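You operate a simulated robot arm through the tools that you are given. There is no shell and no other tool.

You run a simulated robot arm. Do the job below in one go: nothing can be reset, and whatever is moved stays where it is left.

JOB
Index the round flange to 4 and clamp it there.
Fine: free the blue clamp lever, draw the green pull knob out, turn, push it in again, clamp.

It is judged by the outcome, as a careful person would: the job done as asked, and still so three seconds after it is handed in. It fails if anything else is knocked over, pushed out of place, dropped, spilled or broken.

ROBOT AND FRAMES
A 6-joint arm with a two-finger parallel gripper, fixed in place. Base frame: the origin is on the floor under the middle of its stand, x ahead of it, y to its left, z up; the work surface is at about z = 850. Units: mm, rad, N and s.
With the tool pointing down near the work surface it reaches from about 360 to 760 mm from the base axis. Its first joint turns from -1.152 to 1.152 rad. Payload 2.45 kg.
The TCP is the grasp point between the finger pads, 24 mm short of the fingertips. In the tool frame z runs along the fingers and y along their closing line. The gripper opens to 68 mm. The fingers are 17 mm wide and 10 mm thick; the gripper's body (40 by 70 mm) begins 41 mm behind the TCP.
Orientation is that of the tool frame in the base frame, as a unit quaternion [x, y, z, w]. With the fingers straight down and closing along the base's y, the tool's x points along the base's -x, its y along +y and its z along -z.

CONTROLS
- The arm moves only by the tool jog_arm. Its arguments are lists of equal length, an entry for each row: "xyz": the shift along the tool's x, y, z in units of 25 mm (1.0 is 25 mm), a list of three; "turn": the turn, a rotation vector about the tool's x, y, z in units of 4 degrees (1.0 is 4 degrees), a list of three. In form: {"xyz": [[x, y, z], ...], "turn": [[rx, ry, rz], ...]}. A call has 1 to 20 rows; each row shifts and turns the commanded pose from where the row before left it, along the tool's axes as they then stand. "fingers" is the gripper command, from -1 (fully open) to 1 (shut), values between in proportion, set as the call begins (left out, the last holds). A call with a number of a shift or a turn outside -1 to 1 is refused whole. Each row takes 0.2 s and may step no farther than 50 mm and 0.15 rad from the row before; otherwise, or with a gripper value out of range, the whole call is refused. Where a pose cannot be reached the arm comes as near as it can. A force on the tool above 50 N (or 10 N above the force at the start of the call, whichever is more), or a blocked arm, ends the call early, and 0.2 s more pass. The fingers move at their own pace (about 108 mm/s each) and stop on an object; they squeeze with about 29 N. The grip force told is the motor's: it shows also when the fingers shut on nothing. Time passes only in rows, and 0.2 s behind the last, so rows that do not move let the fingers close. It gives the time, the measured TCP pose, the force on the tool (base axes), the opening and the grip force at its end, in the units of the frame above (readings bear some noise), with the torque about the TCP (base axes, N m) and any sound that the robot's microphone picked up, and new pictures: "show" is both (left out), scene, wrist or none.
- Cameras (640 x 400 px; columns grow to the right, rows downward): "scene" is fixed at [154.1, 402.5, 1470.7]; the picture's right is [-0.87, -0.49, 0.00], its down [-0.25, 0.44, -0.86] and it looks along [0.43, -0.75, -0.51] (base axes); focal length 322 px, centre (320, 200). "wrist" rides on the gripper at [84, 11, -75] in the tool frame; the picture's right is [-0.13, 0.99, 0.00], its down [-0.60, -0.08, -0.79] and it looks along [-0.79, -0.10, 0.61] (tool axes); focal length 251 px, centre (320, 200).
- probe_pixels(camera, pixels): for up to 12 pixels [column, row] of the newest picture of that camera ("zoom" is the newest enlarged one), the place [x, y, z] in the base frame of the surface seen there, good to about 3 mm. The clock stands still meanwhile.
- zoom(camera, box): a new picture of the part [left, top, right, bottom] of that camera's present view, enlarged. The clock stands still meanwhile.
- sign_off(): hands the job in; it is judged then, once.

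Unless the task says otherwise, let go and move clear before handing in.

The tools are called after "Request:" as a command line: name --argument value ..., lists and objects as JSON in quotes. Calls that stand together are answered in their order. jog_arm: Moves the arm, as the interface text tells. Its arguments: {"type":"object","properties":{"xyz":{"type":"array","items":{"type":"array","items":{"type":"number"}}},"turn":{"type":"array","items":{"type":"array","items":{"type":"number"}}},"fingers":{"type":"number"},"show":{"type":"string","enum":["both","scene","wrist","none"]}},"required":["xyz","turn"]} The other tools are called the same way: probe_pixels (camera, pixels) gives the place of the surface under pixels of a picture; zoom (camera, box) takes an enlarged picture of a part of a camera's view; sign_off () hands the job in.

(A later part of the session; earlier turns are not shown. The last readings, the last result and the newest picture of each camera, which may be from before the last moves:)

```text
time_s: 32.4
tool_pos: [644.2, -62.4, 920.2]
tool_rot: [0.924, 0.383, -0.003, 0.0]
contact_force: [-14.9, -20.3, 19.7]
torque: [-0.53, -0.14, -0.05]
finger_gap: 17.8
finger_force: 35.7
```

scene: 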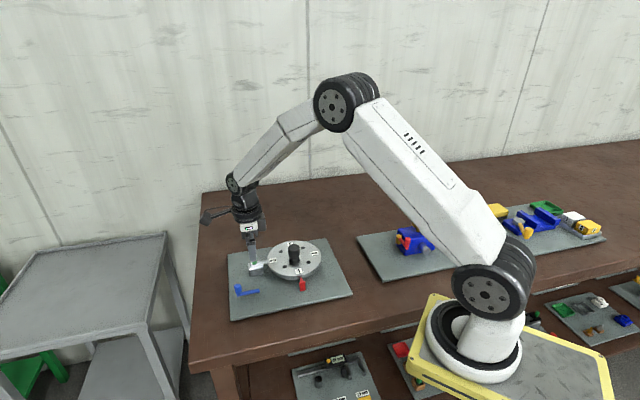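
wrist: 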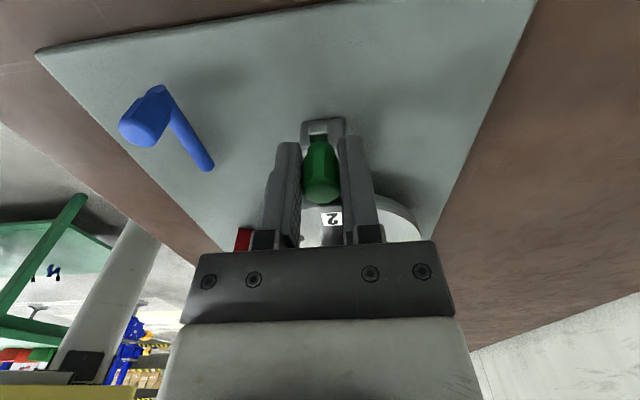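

A stop at about 20 mm of travel (25 N radial). I'll relax the pull slightly, then release gently and check that it stays out.

Request:
jog_arm --xyz '[[-0.06, 0, 0], [0, 0, 0]]' --turn '[[0, 0, 0], [0, 0, 0]]' --show "none"

Request:
jog_arm --xyz '[[0, 0, 0], [0, 0, 0], [0, 0, 0]]' --turn '[[0, 0, 0], [0, 0, 0], [0, 0, 0]]' --fingers -0.3

Request:
zoom --camera "wrist" --box '[220, 90, 420, 240]'

```text
time_s: 33.0
tool_pos: [644.5, -61.9, 920.6]
tool_rot: [0.924, 0.384, 0.0, 0.0]
contact_force: [-6.5, -18.3, 17.6]
torque: [-0.36, 0.84, 0.04]
finger_gap: 17.6
finger_force: 36.5
```

```text
time_s: 33.8
tool_pos: [644.5, -61.8, 919.2]
tool_rot: [0.924, 0.384, 0.001, 0.0]
contact_force: [-0.2, -0.8, -0.3]
torque: [-0.02, 0.02, 0.03]
finger_gap: 44.1
finger_force: 0.1
```

scene: 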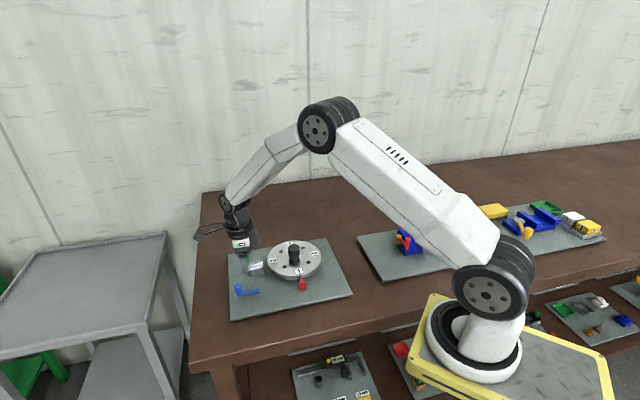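
wrist: 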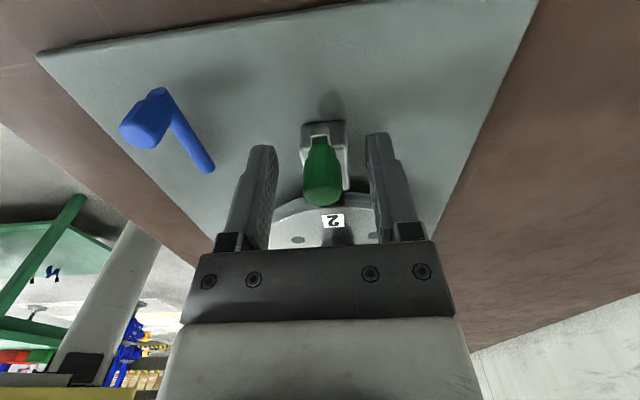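

```text
2.67 times, centred on (320, 165) of wrist
```

zoom: 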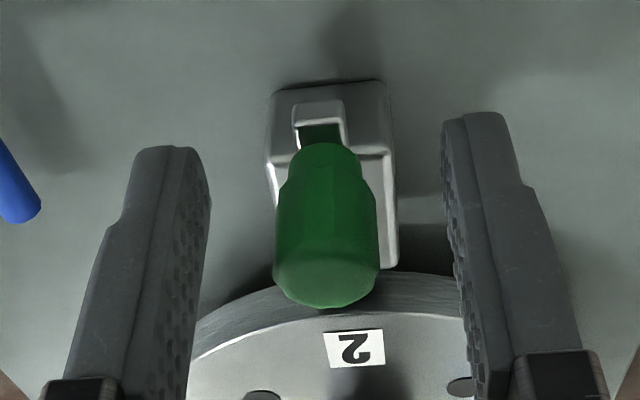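

The plunger stays out (knob at (322,180), bar clear of label 2). I'll rise, move over the hub, and rotate the wrist back 90° so the turn can run from yaw 45° to 135°.

Request:
jog_arm --xyz '[[0, 0, -0.88], [0, 0, -0.88], [0, 0, -0.88], [-0.875, -0.02, 0], [-0.875, -0.02, 0], [-0.875, -0.02, 0], [-0.875, -0.02, 0], [-0.875, -0.02, 0], [-0.875, -0.02, 0]]' --turn '[[0, 0, 0], [0, 0, 0], [0, 0, 0], [0, 0, 0], [0, 0, 0], [0, 0, 0], [0, 0, 0], [0, 0, 0], [0, 0, 0]]' --fingers -1

Request:
zoom --camera "scene" --box '[230, 235, 310, 310]'

```text
time_s: 35.8
tool_pos: [549.2, -154.2, 986.2]
tool_rot: [0.924, 0.384, -0.001, 0.0]
contact_force: [1.0, -0.7, -0.3]
torque: [-0.04, 0.02, 0.04]
finger_gap: 67.9
finger_force: 0.0
```

scene: 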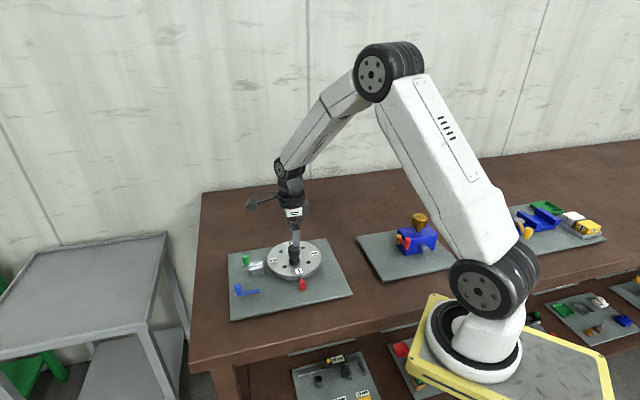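
wrist: 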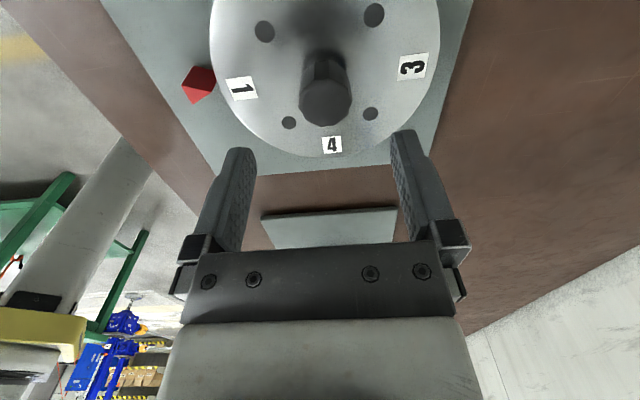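

```text
5.33 times, centred on (270, 272) of scene
```

zoom: 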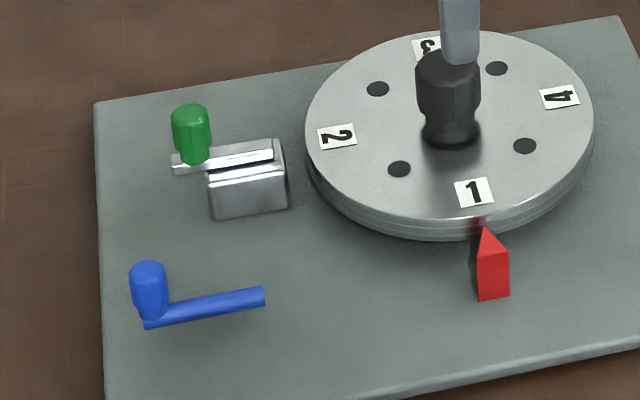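

The plunger bar is clear of the flange in the zoom and the lever's at its free position. I'll rotate the wrist back by 90°.

Request:
jog_arm --xyz '[[0, 0, 0], [0, 0, 0], [0, 0, 0], [0, 0, 0], [0, 0, 0], [0, 0, 0], [0, 0, 0], [0, 0, 0], [0, 0, 0], [0, 0, 0], [0, 0, 0], [0, 0, 0], [0, 0, 0], [0, 0, 0], [0, 0, 0], [0, 0, 0], [0, 0, 0], [0, 0, 0], [0, 0, 0], [0, 0, 0]]' --turn '[[0, 0, -1], [0, 0, -1], [0, 0, -1], [0, 0, -1], [0, 0, -1], [0, 0, -1], [0, 0, -1], [0, 0, -1], [0, 0, -1], [0, 0, -1], [0, 0, -1], [0, 0, -1], [0, 0, -1], [0, 0, -1], [0, 0, -1], [0, 0, -1], [0, 0, -1], [0, 0, -1], [0, 0, -1], [0, 0, -1]]' --show "none"

Request:
jog_arm --xyz '[[0, 0, 0], [0, 0, 0], [0, 0, 0], [0, 0, 0]]' --turn '[[0, 0, -1], [0, 0, -1], [0, 0, -0.5], [0, 0, 0]]'

Request:
zoom --camera "wrist" --box '[200, 0, 440, 150]'

```text
time_s: 40.0
tool_pos: [549.5, -153.3, 985.7]
tool_rot: [0.46, 0.888, 0.0, 0.0]
contact_force: [-0.1, 0.3, 0.6]
torque: [0.03, -0.03, 0.01]
finger_gap: 68.0
finger_force: 0.0
```

```text
time_s: 41.0
tool_pos: [551.9, -153.9, 984.6]
tool_rot: [0.381, 0.924, 0.0, -0.001]
contact_force: [-0.3, 0.9, 0.5]
torque: [0.02, 0.01, 0.01]
finger_gap: 67.9
finger_force: 0.1
```

scene: 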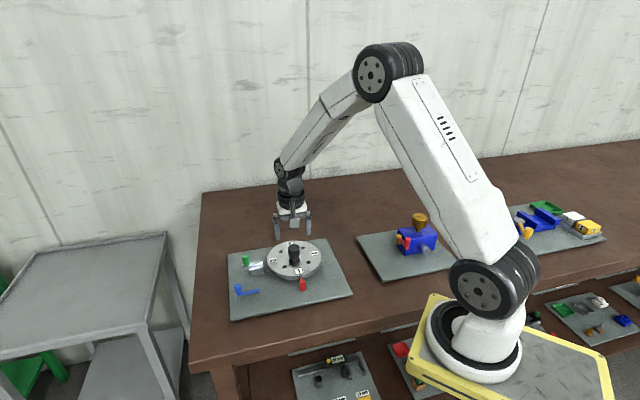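
wrist: 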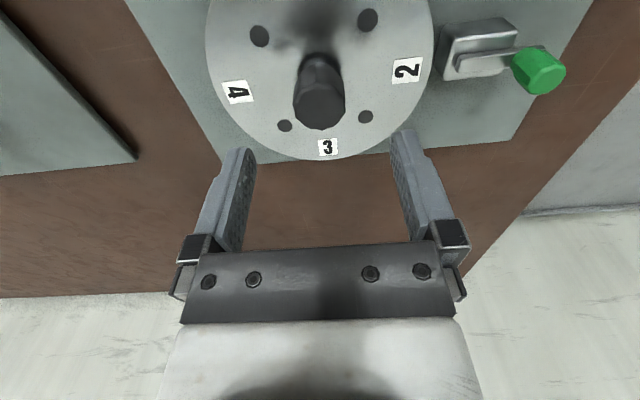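

```text
2.67 times, centred on (320, 75) of wrist
```

zoom: 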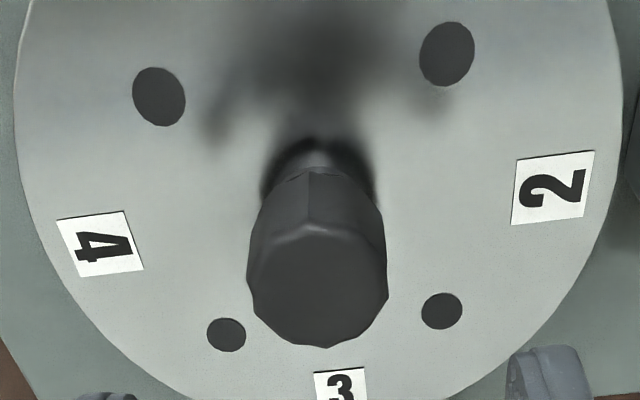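

The hub top is at wrist (319,109), exactly where the TCP axis should be at that height. I'll descend to TCP z≈920.

Request:
jog_arm --xyz '[[0, 0, 0.65], [0, 0, 0.65], [0, 0, 0.65], [0, 0, 0.63], [0, 0, 0]]' --turn '[[0, 0, 0], [0, 0, 0], [0, 0, 0], [0, 0, 0], [0, 0, 0]]' --fingers -0.6 --show "wrist"

```text
time_s: 42.2
tool_pos: [551.6, -153.0, 922.4]
tool_rot: [0.381, 0.925, 0.0, 0.0]
contact_force: [0.1, -0.2, 0.5]
torque: [0.0, -0.02, 0.0]
finger_gap: 54.5
finger_force: 0.1
```

wrist: 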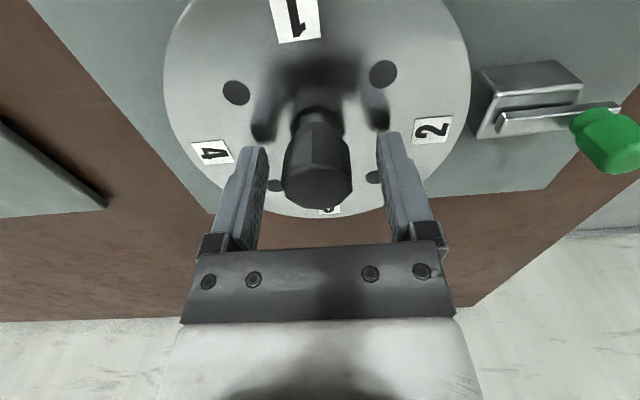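

The hub is centred between the fingers at (318,170). I'll close on it.

Request:
jog_arm --xyz '[[0, 0, 0.05], [0, 0, 0], [0, 0, 0]]' --turn '[[0, 0, 0], [0, 0, 0], [0, 0, 0]]' --fingers 1 --show "wrist"

```text
time_s: 43.0
tool_pos: [549.5, -153.7, 921.6]
tool_rot: [0.382, 0.924, -0.001, 0.001]
contact_force: [-12.6, -10.1, 22.5]
torque: [0.98, 0.6, 0.0]
finger_gap: 31.7
finger_force: 45.1
```

wrist: 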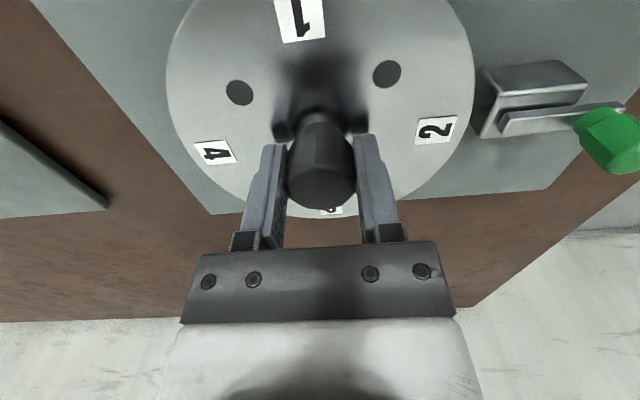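

Gripped (gap 31.7 mm), with a small 16 N side and 22 N vertical load that I'll relieve while starting the clockwise turn with two small steps.

Request:
jog_arm --xyz '[[0, -0.03, -0.04], [0, 0, 0], [0, 0, 0], [0, 0, 0]]' --turn '[[0, 0, 0], [0, 0, 0.7], [0, 0, 0.7], [0, 0, 0]]' --show "wrist"

```text
time_s: 44.0
tool_pos: [550.3, -154.6, 921.6]
tool_rot: [0.426, 0.904, 0.0, 0.002]
contact_force: [-4.8, -0.1, 21.7]
torque: [-1.11, 0.12, 0.42]
finger_gap: 31.6
finger_force: 45.4
```

wrist: 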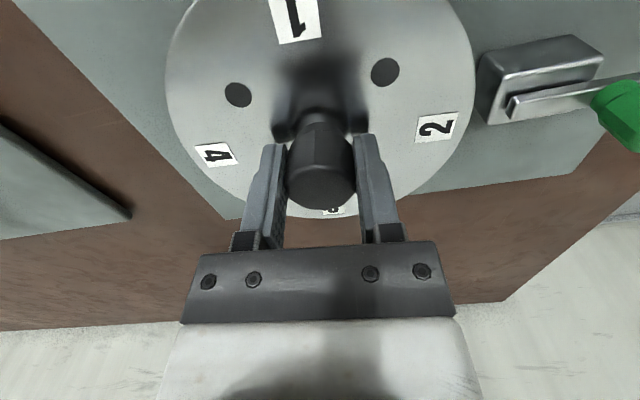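

The flange turns with the tool (label 2 stays at (437,127) while the plunger shifts), torque only 0.4 N·m. I'll continue clockwise 40°.

Request:
jog_arm --xyz '[[0, 0, -0.04], [0, 0, 0], [0, 0, 0], [0, 0, 0], [0, 0, 0], [0, 0, 0], [0, 0, 0], [0, 0, 0], [0, 0, 0], [0, 0, 0], [0, 0, 0]]' --turn '[[0, 0, 1], [0, 0, 1], [0, 0, 1], [0, 0, 1], [0, 0, 1], [0, 0, 1], [0, 0, 1], [0, 0, 1], [0, 0, 1], [0, 0, 1], [0, 0, 0]]'

```text
time_s: 46.4
tool_pos: [551.6, -153.9, 922.7]
tool_rot: [0.711, 0.703, 0.001, 0.002]
contact_force: [28.9, 12.8, -8.6]
torque: [-0.18, 0.38, 0.06]
finger_gap: 30.9
finger_force: 45.0
```

scene: 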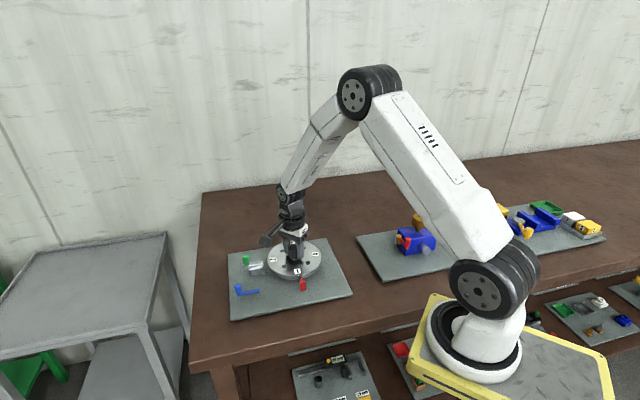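
wrist: 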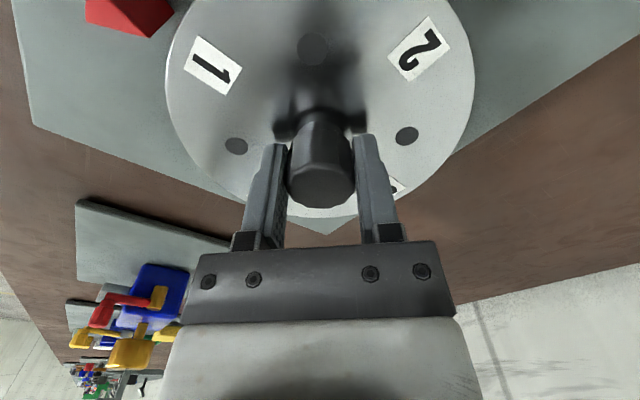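

The flange slipped in the grip: labels 1 and 2 now appear at (212,65) and (420,50) in the wrist view, so it didn't follow the last 40°. I'll zoom on the scene to see where it stands.

Request:
zoom --camera "scene" --box '[230, 235, 330, 305]'

Request:
probe_pixels --camera "wrist" --pixels '[[212, 65], [420, 48], [237, 145], [406, 136], [313, 48], [120, 10], [397, 186], [146, 38]]'

```text
5.71 times, centred on (280, 270) of scene
```

zoom: 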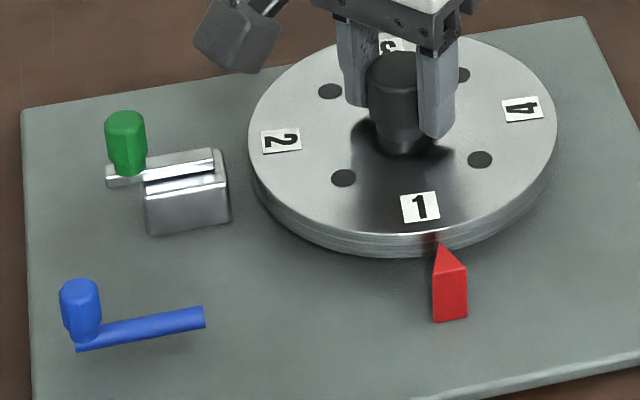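

```text
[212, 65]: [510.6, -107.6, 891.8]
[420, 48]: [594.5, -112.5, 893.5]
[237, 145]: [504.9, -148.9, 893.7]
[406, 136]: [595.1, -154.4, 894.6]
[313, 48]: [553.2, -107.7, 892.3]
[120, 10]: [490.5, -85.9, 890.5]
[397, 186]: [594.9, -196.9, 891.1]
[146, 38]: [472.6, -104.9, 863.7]
```

The flange stands only about 4–5° clockwise of index 1; the grip slipped round the hub's flats rather than meeting anything visible. I'll re-test with small clockwise steps, relieving the side force first, and watch torque.

Request:
jog_arm --xyz '[[-0.02, 0.05, 0], [0, 0, 0]]' --turn '[[0, 0, 0], [0, 0, 0]]' --show "none"

Request:
jog_arm --xyz '[[0, 0, 0], [0, 0, 0]]' --turn '[[0, 0, 0.7], [0, 0, 0]]' --show "wrist"

Request:
jog_arm --xyz '[[0, 0, 0], [0, 0, 0]]' --turn '[[0, 0, 0.7], [0, 0, 0]]' --show "wrist"

```text
time_s: 47.0
tool_pos: [551.6, -153.6, 923.3]
tool_rot: [0.71, 0.704, 0.001, 0.001]
contact_force: [19.8, 16.0, -0.3]
torque: [-0.12, -0.36, 0.0]
finger_gap: 31.4
finger_force: 44.3
```

```text
time_s: 47.6
tool_pos: [551.1, -154.6, 921.1]
tool_rot: [0.727, 0.686, 0.001, 0.001]
contact_force: [22.6, 9.9, -2.9]
torque: [-0.41, 0.26, 0.14]
finger_gap: 30.9
finger_force: 44.3
```

wrist: 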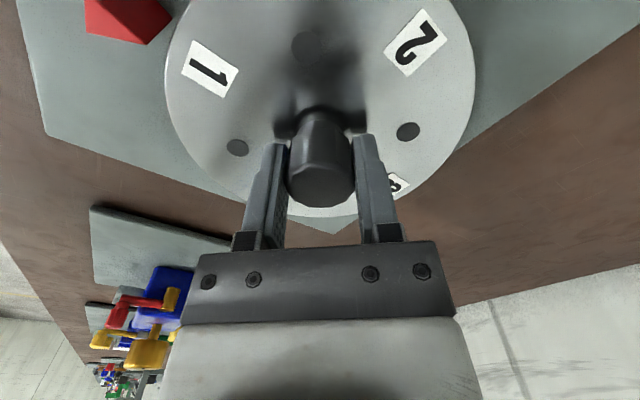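

```text
time_s: 48.2
tool_pos: [550.8, -153.8, 922.5]
tool_rot: [0.743, 0.669, 0.0, 0.001]
contact_force: [23.2, 7.5, -8.8]
torque: [-0.45, 0.18, 1.02]
finger_gap: 31.1
finger_force: 44.3
```

wrist: 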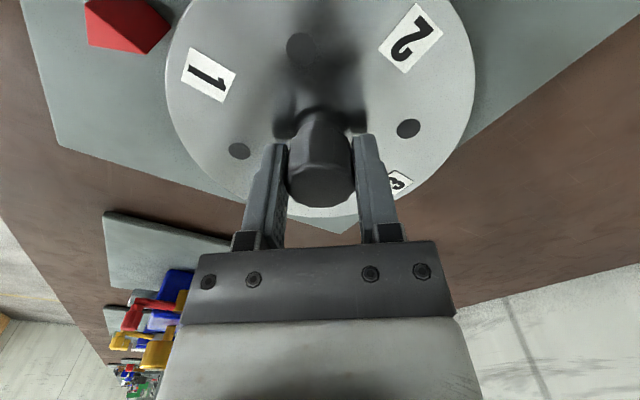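

Torque climbed to 1.0 N·m while the labels didn't follow, so clockwise seems blocked a few degrees past index 1. I'll reverse and test counter-clockwise.

Request:
jog_arm --xyz '[[0, 0, 0], [0, 0, 0], [0, 0, 0]]' --turn '[[0, 0, -0.7], [0, 0, -0.7], [0, 0, 0]]' --show "wrist"

Request:
jog_arm --xyz '[[0, 0, 0], [0, 0, 0], [0, 0, 0]]' --turn '[[0, 0, -0.7], [0, 0, -0.7], [0, 0, 0]]' --show "wrist"

Request:
jog_arm --xyz '[[0, 0, 0], [0, 0, 0], [0, 0, 0]]' --turn '[[0, 0, -0.7], [0, 0, -0.7], [0, 0, 0]]' --show "wrist"

```text
time_s: 49.0
tool_pos: [551.4, -155.3, 922.6]
tool_rot: [0.71, 0.704, 0.0, 0.002]
contact_force: [26.9, -3.6, -16.9]
torque: [1.12, 0.35, 0.01]
finger_gap: 30.8
finger_force: 45.0
```

wrist: 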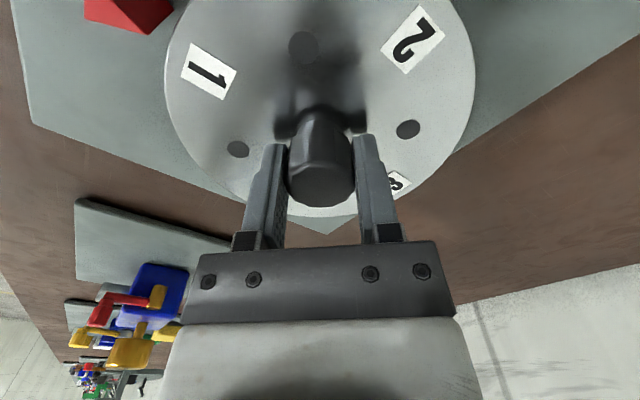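

```text
time_s: 49.8
tool_pos: [550.9, -154.2, 921.9]
tool_rot: [0.674, 0.738, -0.001, 0.001]
contact_force: [22.8, 0.6, -12.0]
torque: [-0.18, 0.05, 0.06]
finger_gap: 30.9
finger_force: 44.4
```

wrist: 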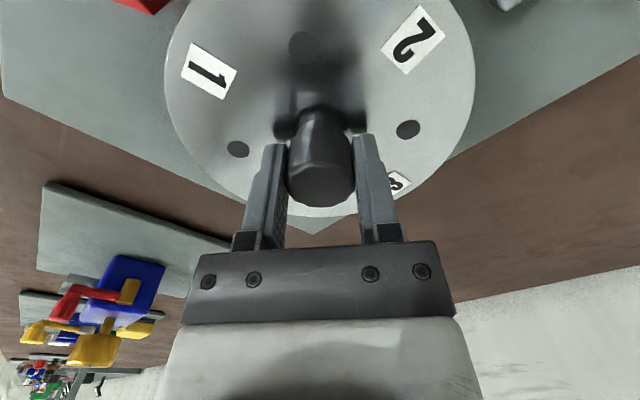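

```text
time_s: 50.6
tool_pos: [551.1, -154.7, 922.5]
tool_rot: [0.638, 0.77, 0.001, 0.002]
contact_force: [23.5, 2.6, -6.7]
torque: [0.41, 0.08, 0.05]
finger_gap: 30.7
finger_force: 44.4
```

wrist: 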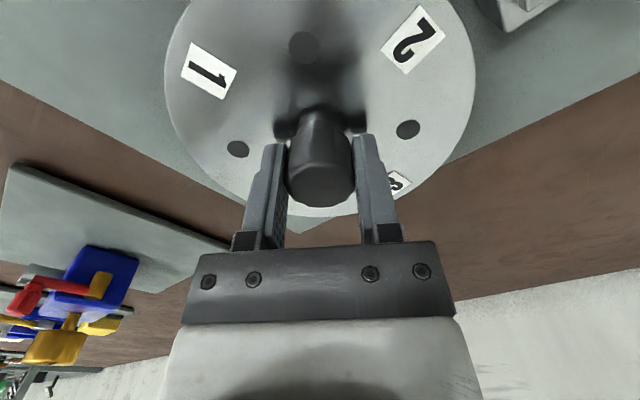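

Counter-clockwise the flange follows freely (labels fixed in the wrist view, torque ≈0.05 N·m), so there's a stop just past 1 and I must go round the long way: 1→2→3→4, 270° counter-clockwise. I'll relieve the 23 N x-load and turn 76° on.

Request:
jog_arm --xyz '[[0, 0.05, 0], [0, 0, 0], [0, 0, 0], [0, 0, 0], [0, 0, 0], [0, 0, 0], [0, 0, 0], [0, 0, 0], [0, 0, 0], [0, 0, 0]]' --turn '[[0, 0, 0], [0, 0, -1], [0, 0, -1], [0, 0, -1], [0, 0, -1], [0, 0, -1], [0, 0, -1], [0, 0, -1], [0, 0, -1], [0, 0, 0]]' --show "wrist"

```text
time_s: 52.8
tool_pos: [550.8, -154.8, 922.3]
tool_rot: [0.4, 0.917, 0.0, 0.0]
contact_force: [-10.5, -16.3, 22.8]
torque: [-0.11, 0.46, 0.0]
finger_gap: 30.6
finger_force: 44.3
```

wrist: 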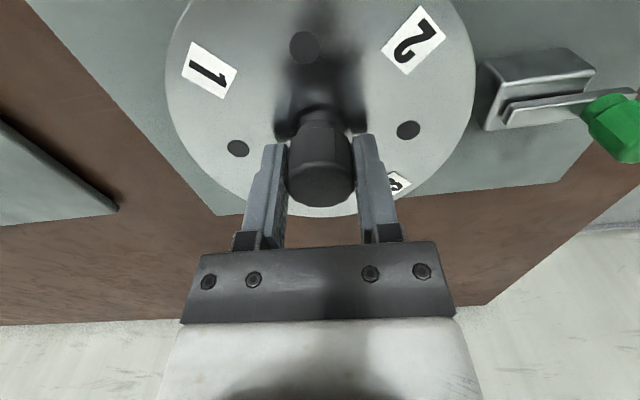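

The flange follows (labels steady at (210,70) and (414,40)). I'll relieve small side loads and continue 40° more counter-clockwise.

Request:
jog_arm --xyz '[[0, -0.03, -0.03], [0, 0, 0], [0, 0, 0], [0, 0, 0], [0, 0, 0], [0, 0, 0], [0, 0, 0], [0, 0, 0], [0, 0, 0], [0, 0, 0], [0, 0, 0], [0, 0, 0]]' --turn '[[0, 0, 0], [0, 0, -1], [0, 0, -1], [0, 0, -1], [0, 0, -1], [0, 0, -1], [0, 0, -1], [0, 0, -1], [0, 0, -1], [0, 0, -1], [0, 0, -1], [0, 0, 0]]' --show "wrist"

```text
time_s: 55.4
tool_pos: [550.1, -154.3, 922.7]
tool_rot: [0.062, 0.998, 0.0, -0.001]
contact_force: [-3.8, -22.6, -18.1]
torque: [-0.41, -1.07, 0.02]
finger_gap: 30.8
finger_force: 44.2
```

wrist: 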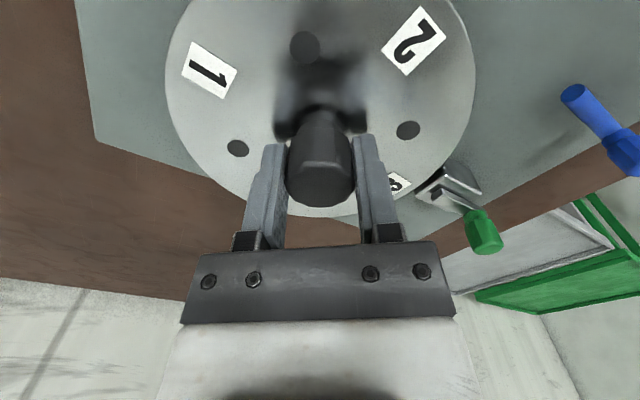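

Yaw is now 7° and the flange still follows. I'll relieve tool y by 1 mm and continue another 40°.

Request:
jog_arm --xyz '[[0, -0.04, 0], [0, 0, 0], [0, 0, 0], [0, 0, 0], [0, 0, 0], [0, 0, 0], [0, 0, 0], [0, 0, 0], [0, 0, 0], [0, 0, 0], [0, 0, 0], [0, 0, 0]]' --turn '[[0, 0, 0], [0, 0, -1], [0, 0, -1], [0, 0, -1], [0, 0, -1], [0, 0, -1], [0, 0, -1], [0, 0, -1], [0, 0, -1], [0, 0, -1], [0, 0, -1], [0, 0, 0]]' --show "both"

```text
time_s: 58.0
tool_pos: [550.9, -155.5, 922.6]
tool_rot: [-0.282, 0.959, 0.001, 0.0]
contact_force: [-17.6, -18.3, -10.7]
torque: [-0.54, -0.36, 0.06]
finger_gap: 30.7
finger_force: 44.1
```

scene: 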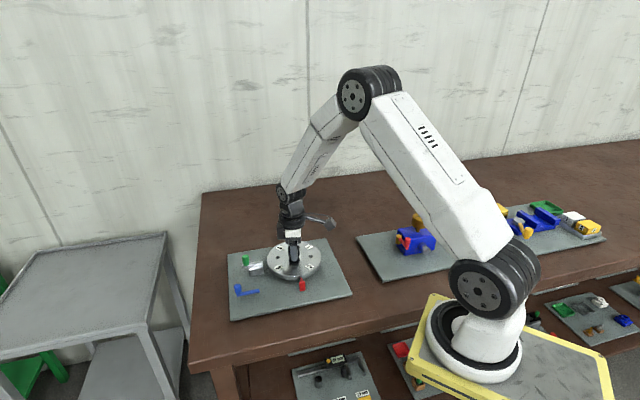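
wrist: 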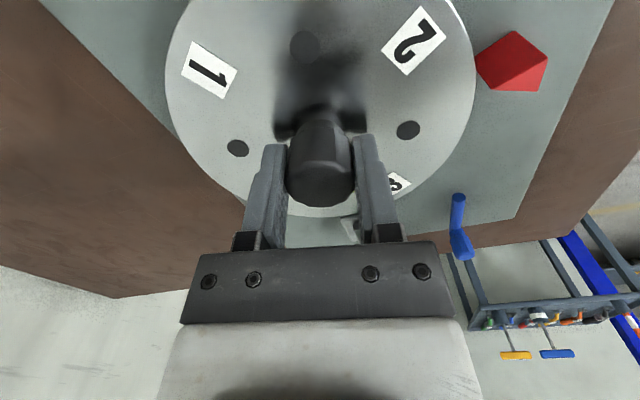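

Yaw −33°; pointer now near label 2 (red at (510,60)), flange following. I'll relieve tool x and continue another 40° counter-clockwise.

Request:
jog_arm --xyz '[[0.05, 0, 0], [0, 0, 0], [0, 0, 0], [0, 0, 0], [0, 0, 0], [0, 0, 0], [0, 0, 0], [0, 0, 0], [0, 0, 0], [0, 0, 0], [0, 0, 0], [0, 0, 0]]' --turn '[[0, 0, 0], [0, 0, -1], [0, 0, -1], [0, 0, -1], [0, 0, -1], [0, 0, -1], [0, 0, -1], [0, 0, -1], [0, 0, -1], [0, 0, -1], [0, 0, -1], [0, 0, 0]]' --show "both"

```text
time_s: 60.6
tool_pos: [550.9, -156.9, 923.0]
tool_rot: [-0.593, 0.805, -0.001, 0.0]
contact_force: [19.8, 0.2, -28.8]
torque: [0.78, -0.02, 0.01]
finger_gap: 30.9
finger_force: 44.6
```

scene: 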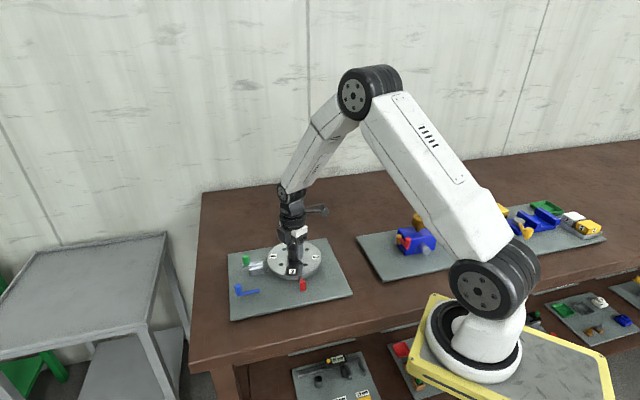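
wrist: 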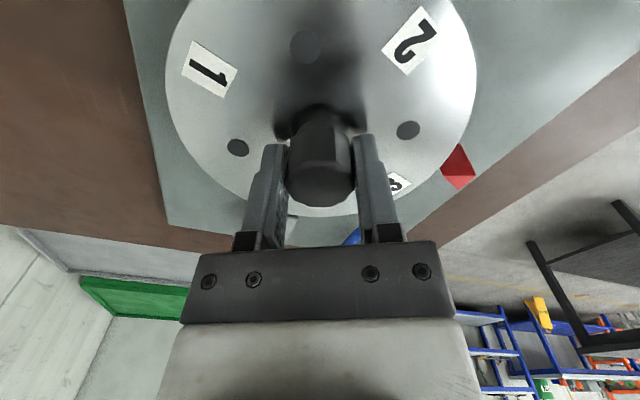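

Yaw −73°, flange still following (pointer between 2 and 3). I'll relieve loads and go on another 40°.

Request:
jog_arm --xyz '[[0, -0.04, 0.04], [0, 0, 0], [0, 0, 0], [0, 0, 0], [0, 0, 0], [0, 0, 0], [0, 0, 0], [0, 0, 0], [0, 0, 0], [0, 0, 0], [0, 0, 0], [0, 0, 0]]' --turn '[[0, 0, 0], [0, 0, -1], [0, 0, -1], [0, 0, -1], [0, 0, -1], [0, 0, -1], [0, 0, -1], [0, 0, -1], [0, 0, -1], [0, 0, -1], [0, 0, -1], [0, 0, 0]]' --show "both"

```text
time_s: 63.2
tool_pos: [552.6, -157.9, 921.9]
tool_rot: [0.834, -0.552, 0.001, -0.001]
contact_force: [10.4, 21.9, 15.8]
torque: [-0.54, -0.43, 0.02]
finger_gap: 30.6
finger_force: 44.7
```

scene: 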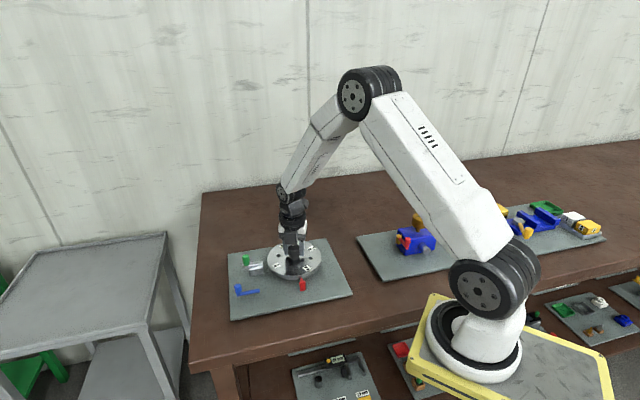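
wrist: 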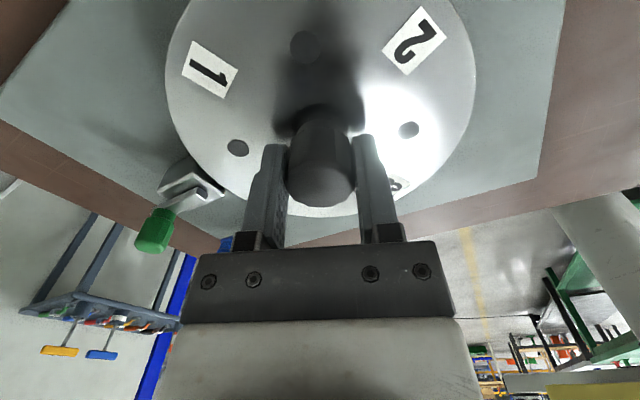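

Yaw −113°; still following with tiny torque. I'll relieve and try another 40°.

Request:
jog_arm --xyz '[[-0.04, -0.03, 0], [0, 0, 0], [0, 0, 0], [0, 0, 0], [0, 0, 0], [0, 0, 0], [0, 0, 0], [0, 0, 0], [0, 0, 0], [0, 0, 0], [0, 0, 0], [0, 0, 0]]' --turn '[[0, 0, 0], [0, 0, -1], [0, 0, -1], [0, 0, -1], [0, 0, -1], [0, 0, -1], [0, 0, -1], [0, 0, -1], [0, 0, -1], [0, 0, -1], [0, 0, -1], [0, 0, 0]]' --show "both"

```text
time_s: 65.8
tool_pos: [552.2, -156.4, 923.0]
tool_rot: [0.972, -0.235, 0.002, 0.0]
contact_force: [13.0, -5.8, -0.9]
torque: [0.0, -0.84, 0.06]
finger_gap: 30.5
finger_force: 44.1
```

scene: 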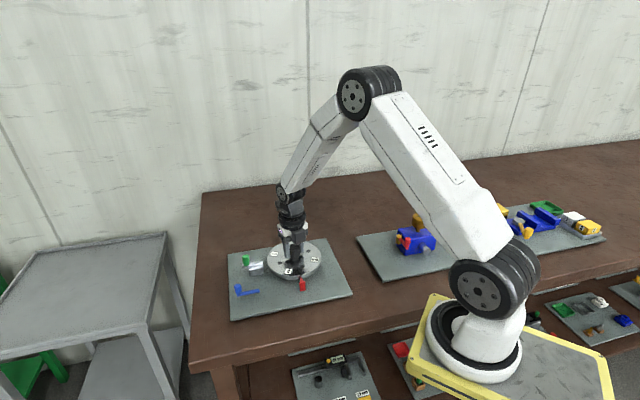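
wrist: 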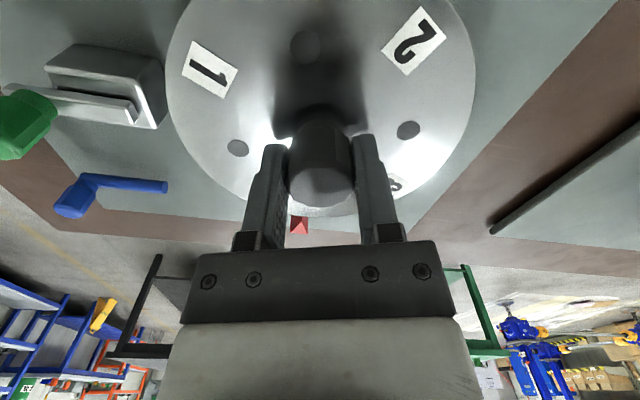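

Yaw −153°; the pointer (300,225) now lies between 3 and 4. I'll probe labels 1 and 2 to compute the flange's exact angle.

Request:
probe_pixels --camera "wrist" --pixels '[[210, 70], [414, 40], [237, 148], [408, 130], [304, 47], [300, 219], [397, 184], [110, 110], [60, 100]]'

Request:
zoom --camera "scene" --box '[230, 235, 330, 305]'

```text
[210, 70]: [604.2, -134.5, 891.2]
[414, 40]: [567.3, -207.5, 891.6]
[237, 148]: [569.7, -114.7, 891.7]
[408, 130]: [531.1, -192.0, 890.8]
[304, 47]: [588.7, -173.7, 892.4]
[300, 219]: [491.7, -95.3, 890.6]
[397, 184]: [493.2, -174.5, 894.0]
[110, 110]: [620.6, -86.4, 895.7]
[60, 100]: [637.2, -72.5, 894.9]
```

```text
5.71 times, centred on (280, 270) of scene
```

zoom: 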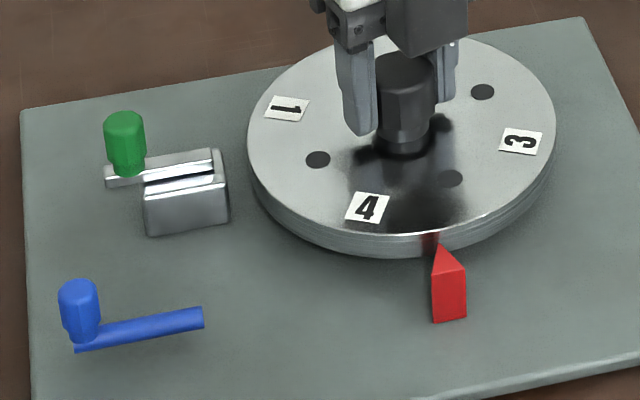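

Label 4 is now left of the pointer; probes put the flange at ≈+244°, so ≈26° more is needed. I'll turn 24° and then measure finely.

Request:
jog_arm --xyz '[[0, 0, 0], [0, 0, 0], [0, 0, 0], [0, 0, 0], [0, 0, 0], [0, 0, 0], [0, 0, 0]]' --turn '[[0, 0, -1], [0, 0, -1], [0, 0, -1], [0, 0, -1], [0, 0, -1], [0, 0, -1], [0, 0, 0]]' --show "both"

Request:
zoom --camera "scene" --box '[230, 235, 330, 305]'

Request:
probe_pixels --camera "wrist" --pixels '[[210, 70], [414, 40], [237, 148], [408, 130], [304, 47], [397, 184]]'

```text
time_s: 66.2
tool_pos: [551.5, -155.8, 923.0]
tool_rot: [0.976, -0.216, 0.002, 0.01]
contact_force: [1.0, -10.8, -3.2]
torque: [1.06, -0.01, -0.03]
finger_gap: 31.2
finger_force: 45.0
out of reach, approached as far as the arm can: row 1, 2
stopped in row 2: the force on the tool passed its limit at 63 N (the readings are from after the stop); the commanded pose is now the measured one
```

scene: 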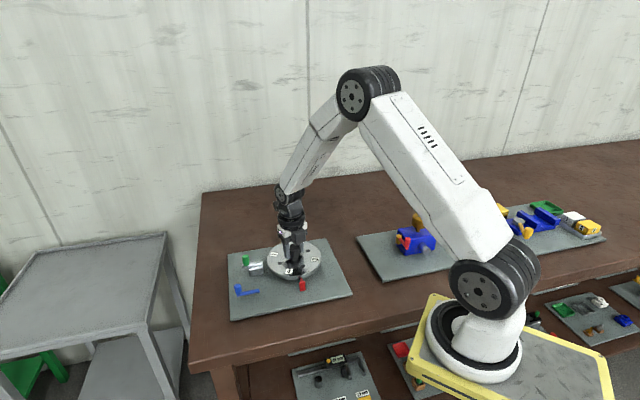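
wrist: 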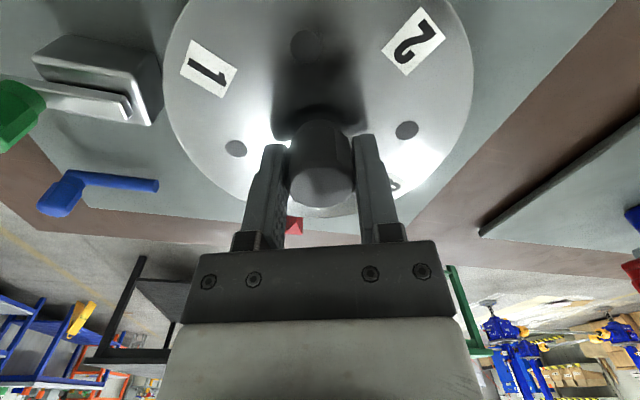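

```text
5.71 times, centred on (280, 270) of scene
```

zoom: 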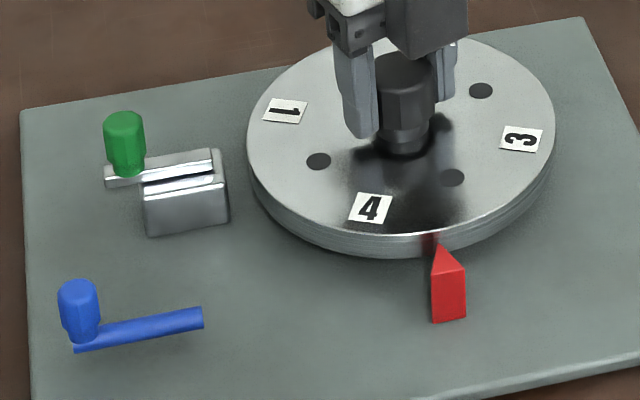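

```text
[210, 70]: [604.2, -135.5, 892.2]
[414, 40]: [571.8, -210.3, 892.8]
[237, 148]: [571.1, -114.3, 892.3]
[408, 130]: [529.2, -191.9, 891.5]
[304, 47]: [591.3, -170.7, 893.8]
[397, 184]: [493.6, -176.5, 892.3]
```

The wrist hit its joint limit at about yaw −155° with ~24° still to go, so I need a regrip. I'll open, rise, and rotate the wrist back 90°.

Request:
jog_arm --xyz '[[0, 0, 0], [0, 0, 0], [0, 0, -0.7], [0, 0, -0.7], [0, 0, -0.7]]' --turn '[[0, 0, 0], [0, 0, 0], [0, 0, 0], [0, 0, 0], [0, 0, 0]]' --fingers -0.7 --show "wrist"

Request:
zoom --camera "scene" --box '[230, 235, 330, 305]'

```text
time_s: 67.4
tool_pos: [552.7, -152.6, 975.0]
tool_rot: [0.977, -0.214, 0.001, 0.01]
contact_force: [0.8, -0.5, -0.9]
torque: [0.0, 0.01, 0.02]
finger_gap: 57.8
finger_force: 0.1
```

wrist: 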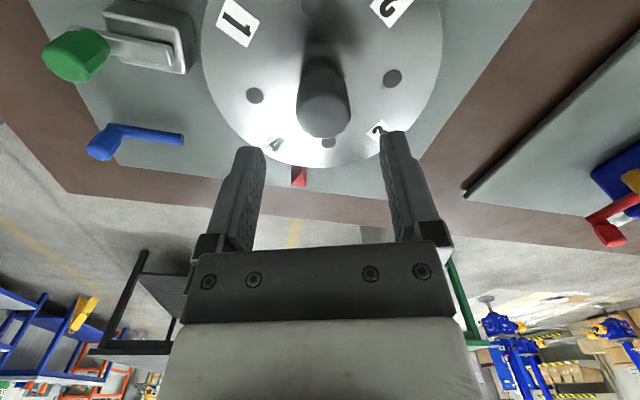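

```text
5.71 times, centred on (280, 270) of scene
```

zoom: 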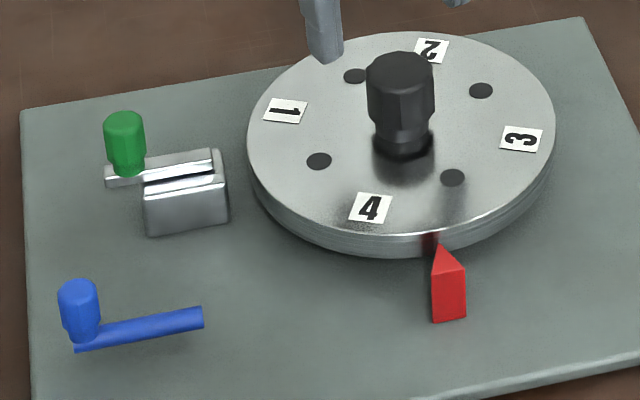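

The flange stayed put, label 4 about 24° short of the pointer. The tool is tilted ~1° after the stop; I'll correct that and rotate the wrist back +90°.

Request:
jog_arm --xyz '[[0, 0, 0], [0, 0, 0], [0, 0, 0], [0, 0, 0], [0, 0, 0], [0, 0, 0], [0, 0, 0], [0, 0, 0], [0, 0, 0], [0, 0, 0], [0, 0, 0], [0, 0, 0], [0, 0, 0], [0, 0, 0], [0, 0, 0], [0, 0, 0], [0, 0, 0], [0, 0, 0], [0, 0, 0], [0, 0, 0]]' --turn '[[0, 0, 1], [0.2, -0.16, 0], [0, 0, 1], [0, 0, 1], [0, 0, 1], [0, 0, 1], [0, 0, 1], [0, 0, 1], [0, 0, 1], [0, 0, 1], [0, 0, 1], [0, 0, 1], [0, 0, 1], [0, 0, 1], [0, 0, 1], [0, 0, 1], [0, 0, 1], [0, 0, 1], [0, 0, 1], [0, 0, 1]]' --show "none"

Request:
jog_arm --xyz '[[0, 0, 0], [0, 0, 0], [0, 0, 0], [0, 0, 0], [0, 0, 0]]' --turn '[[0, 0, 1], [0, 0, 1], [0, 0, 1], [0, 0, 0.5], [0, 0, 0]]' --show "both"

Request:
zoom --camera "wrist" --box '[200, 0, 440, 150]'

```text
time_s: 71.6
tool_pos: [552.6, -153.7, 976.4]
tool_rot: [-0.637, 0.771, 0.001, -0.002]
contact_force: [-0.5, 0.4, 0.5]
torque: [0.01, 0.01, -0.05]
finger_gap: 57.9
finger_force: 0.0
```

```text
time_s: 72.8
tool_pos: [552.7, -153.3, 975.5]
tool_rot: [-0.538, 0.843, 0.001, -0.004]
contact_force: [0.0, 0.2, -0.2]
torque: [0.04, -0.02, 0.02]
finger_gap: 57.8
finger_force: 0.0
```

scene: 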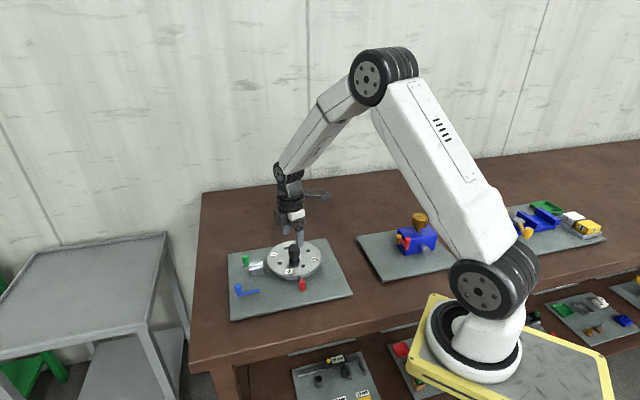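
wrist: 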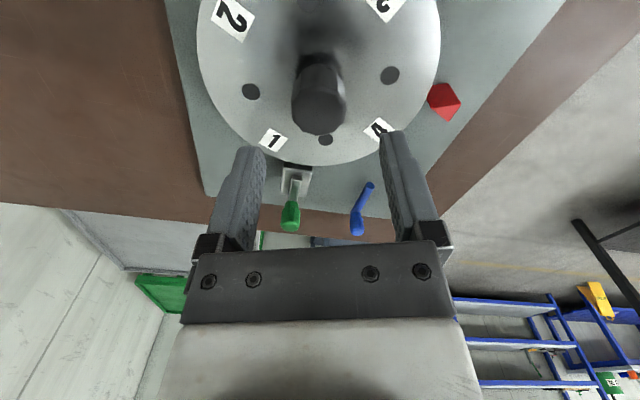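

```text
2.67 times, centred on (320, 75) of wrist
```

zoom: 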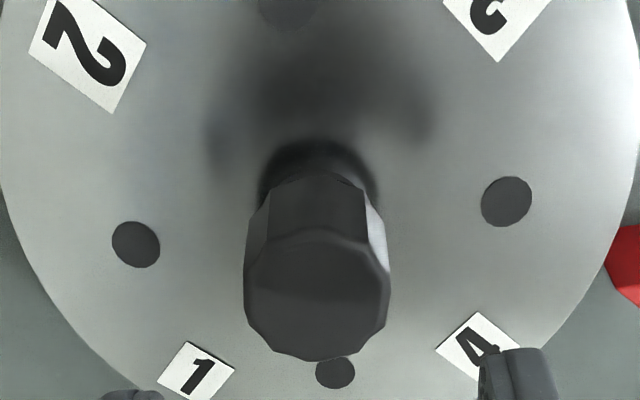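

The wrist's at yaw −65°. I'll probe the hub top to check centring before regripping.

Request:
probe_pixels --camera "zoom" --pixels '[[317, 295], [260, 295], [375, 295], [317, 245], [317, 345], [290, 270], [345, 320], [136, 245], [506, 201], [335, 373], [197, 375], [470, 345]]'

```text
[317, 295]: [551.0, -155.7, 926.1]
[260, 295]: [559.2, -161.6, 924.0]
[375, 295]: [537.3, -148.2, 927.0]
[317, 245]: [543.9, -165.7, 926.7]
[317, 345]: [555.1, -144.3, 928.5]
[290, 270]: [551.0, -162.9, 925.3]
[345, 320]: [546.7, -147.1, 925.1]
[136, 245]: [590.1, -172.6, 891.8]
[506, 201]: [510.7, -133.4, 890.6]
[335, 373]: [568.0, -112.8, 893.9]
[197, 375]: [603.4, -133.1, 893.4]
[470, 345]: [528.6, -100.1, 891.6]
```

Hub centre is about (550.3,-155); label/hole probes say ≈24° remain. I'll correct position and tilt, descend to z≈922, then close.

Request:
jog_arm --xyz '[[0.11, 0.03, 0], [0, 0, 0.71], [0, 0, 0.71], [0, 0, 0.71], [0, 0, 0]]' --turn '[[0.08, -0.08, 0], [0, 0, 0], [0, 0, 0], [0, 0, 0], [0, 0, 0]]' --fingers -0.6 --show "wrist"

```text
time_s: 74.0
tool_pos: [550.9, -156.8, 920.6]
tool_rot: [-0.539, 0.842, -0.001, 0.0]
contact_force: [0.5, -0.5, 0.2]
torque: [-0.02, 0.0, 0.0]
finger_gap: 54.6
finger_force: 0.1
```

wrist: 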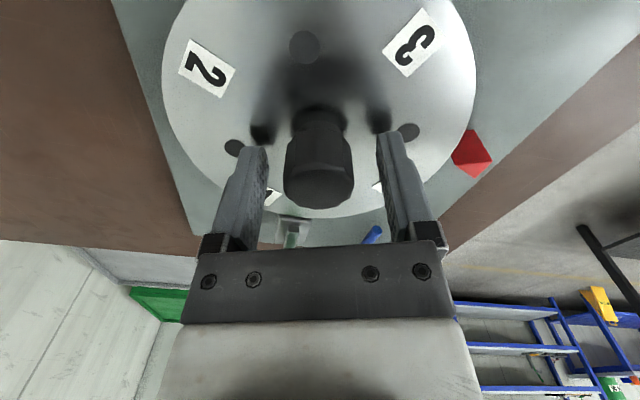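

The hub is between the fingers at (319,165), clear of contact. I'll close on it.

Request:
jog_arm --xyz '[[0, 0, 0], [0, 0, 0], [0, 0, 0]]' --turn '[[0, 0, 0], [0, 0, 0], [0, 0, 0]]' --fingers 1 --show "wrist"

```text
time_s: 74.8
tool_pos: [552.3, -155.7, 921.1]
tool_rot: [-0.538, 0.843, -0.001, 0.002]
contact_force: [9.2, -3.7, -7.6]
torque: [0.02, 0.13, -0.04]
finger_gap: 31.2
finger_force: 43.9
```

wrist: 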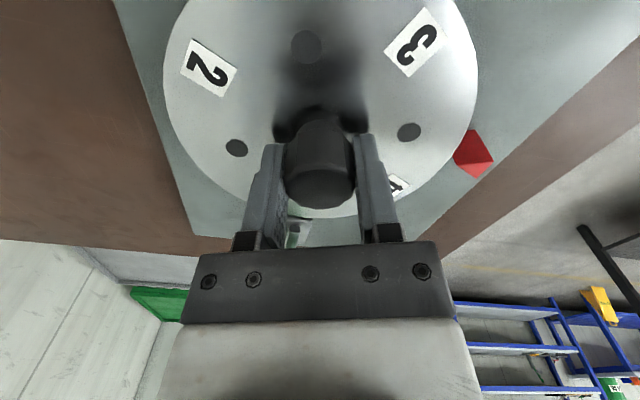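

Gripped with low side loads (gap 31.2 mm). I'll turn 22° counter-clockwise and then measure finely.

Request:
jog_arm --xyz '[[0, 0, 0], [0, 0, 0], [0, 0, 0], [0, 0, 0], [0, 0, 0], [0, 0, 0], [0, 0, 0], [0, 0, 0]]' --turn '[[0, 0, -1], [0, 0, -1], [0, 0, -1], [0, 0, -1], [0, 0, -1], [0, 0, -0.5], [0, 0, 0], [0, 0, 0]]' --show "both"

Request:
zoom --camera "scene" --box '[250, 235, 330, 295]'

Request:
zoom --camera "wrist" --box '[380, 140, 480, 220]'

```text
time_s: 76.6
tool_pos: [551.9, -155.3, 920.8]
tool_rot: [-0.69, 0.724, -0.002, 0.0]
contact_force: [23.9, -13.8, -32.6]
torque: [-0.13, 0.7, 0.02]
finger_gap: 30.8
finger_force: 44.8
```

scene: 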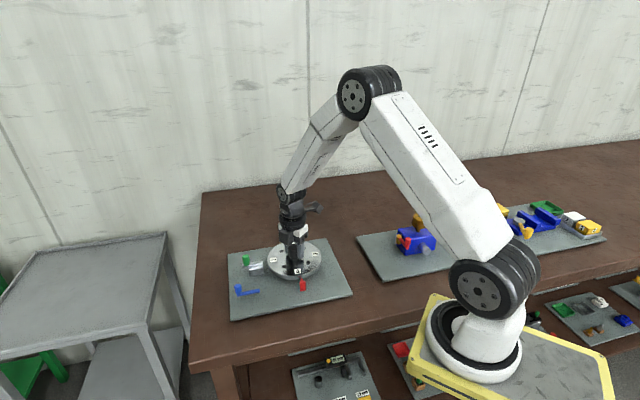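
wrist: 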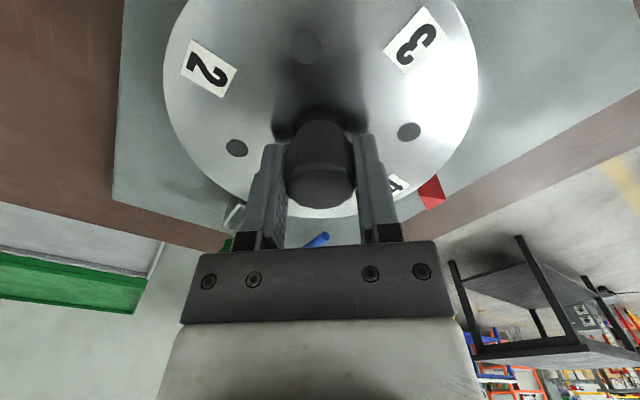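

```text
6.67 times, centred on (290, 265) of scene
```

zoom: 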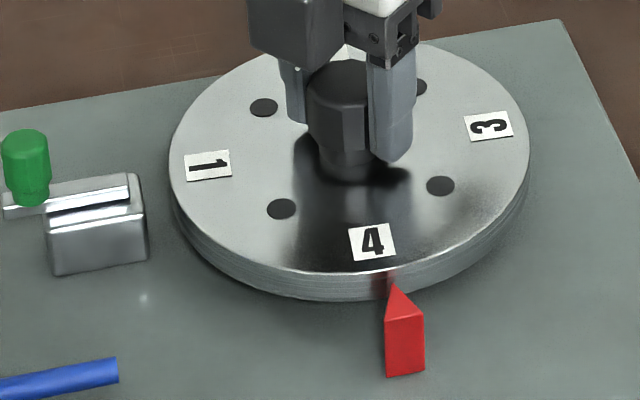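

```text
5.00 times, centred on (430, 180) of wrist
```

zoom: 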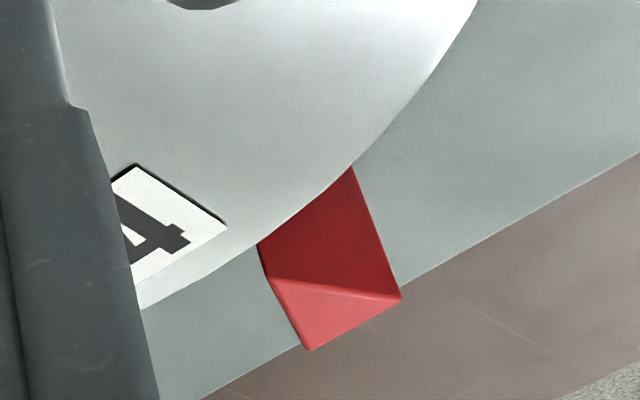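

Label 4 is now within ~3° of the pointer line. I'll zoom the fixed scene camera tightly on label 4 and pointer to measure the remainder.

Request:
zoom --camera "scene" --box '[284, 262, 316, 282]'

```text
16.00 times, centred on (300, 272) of scene
```

zoom: 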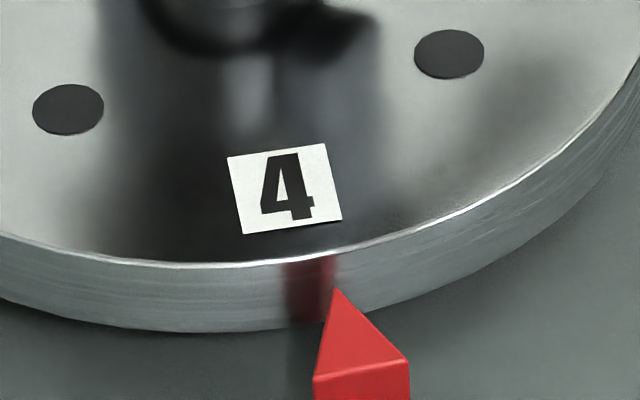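

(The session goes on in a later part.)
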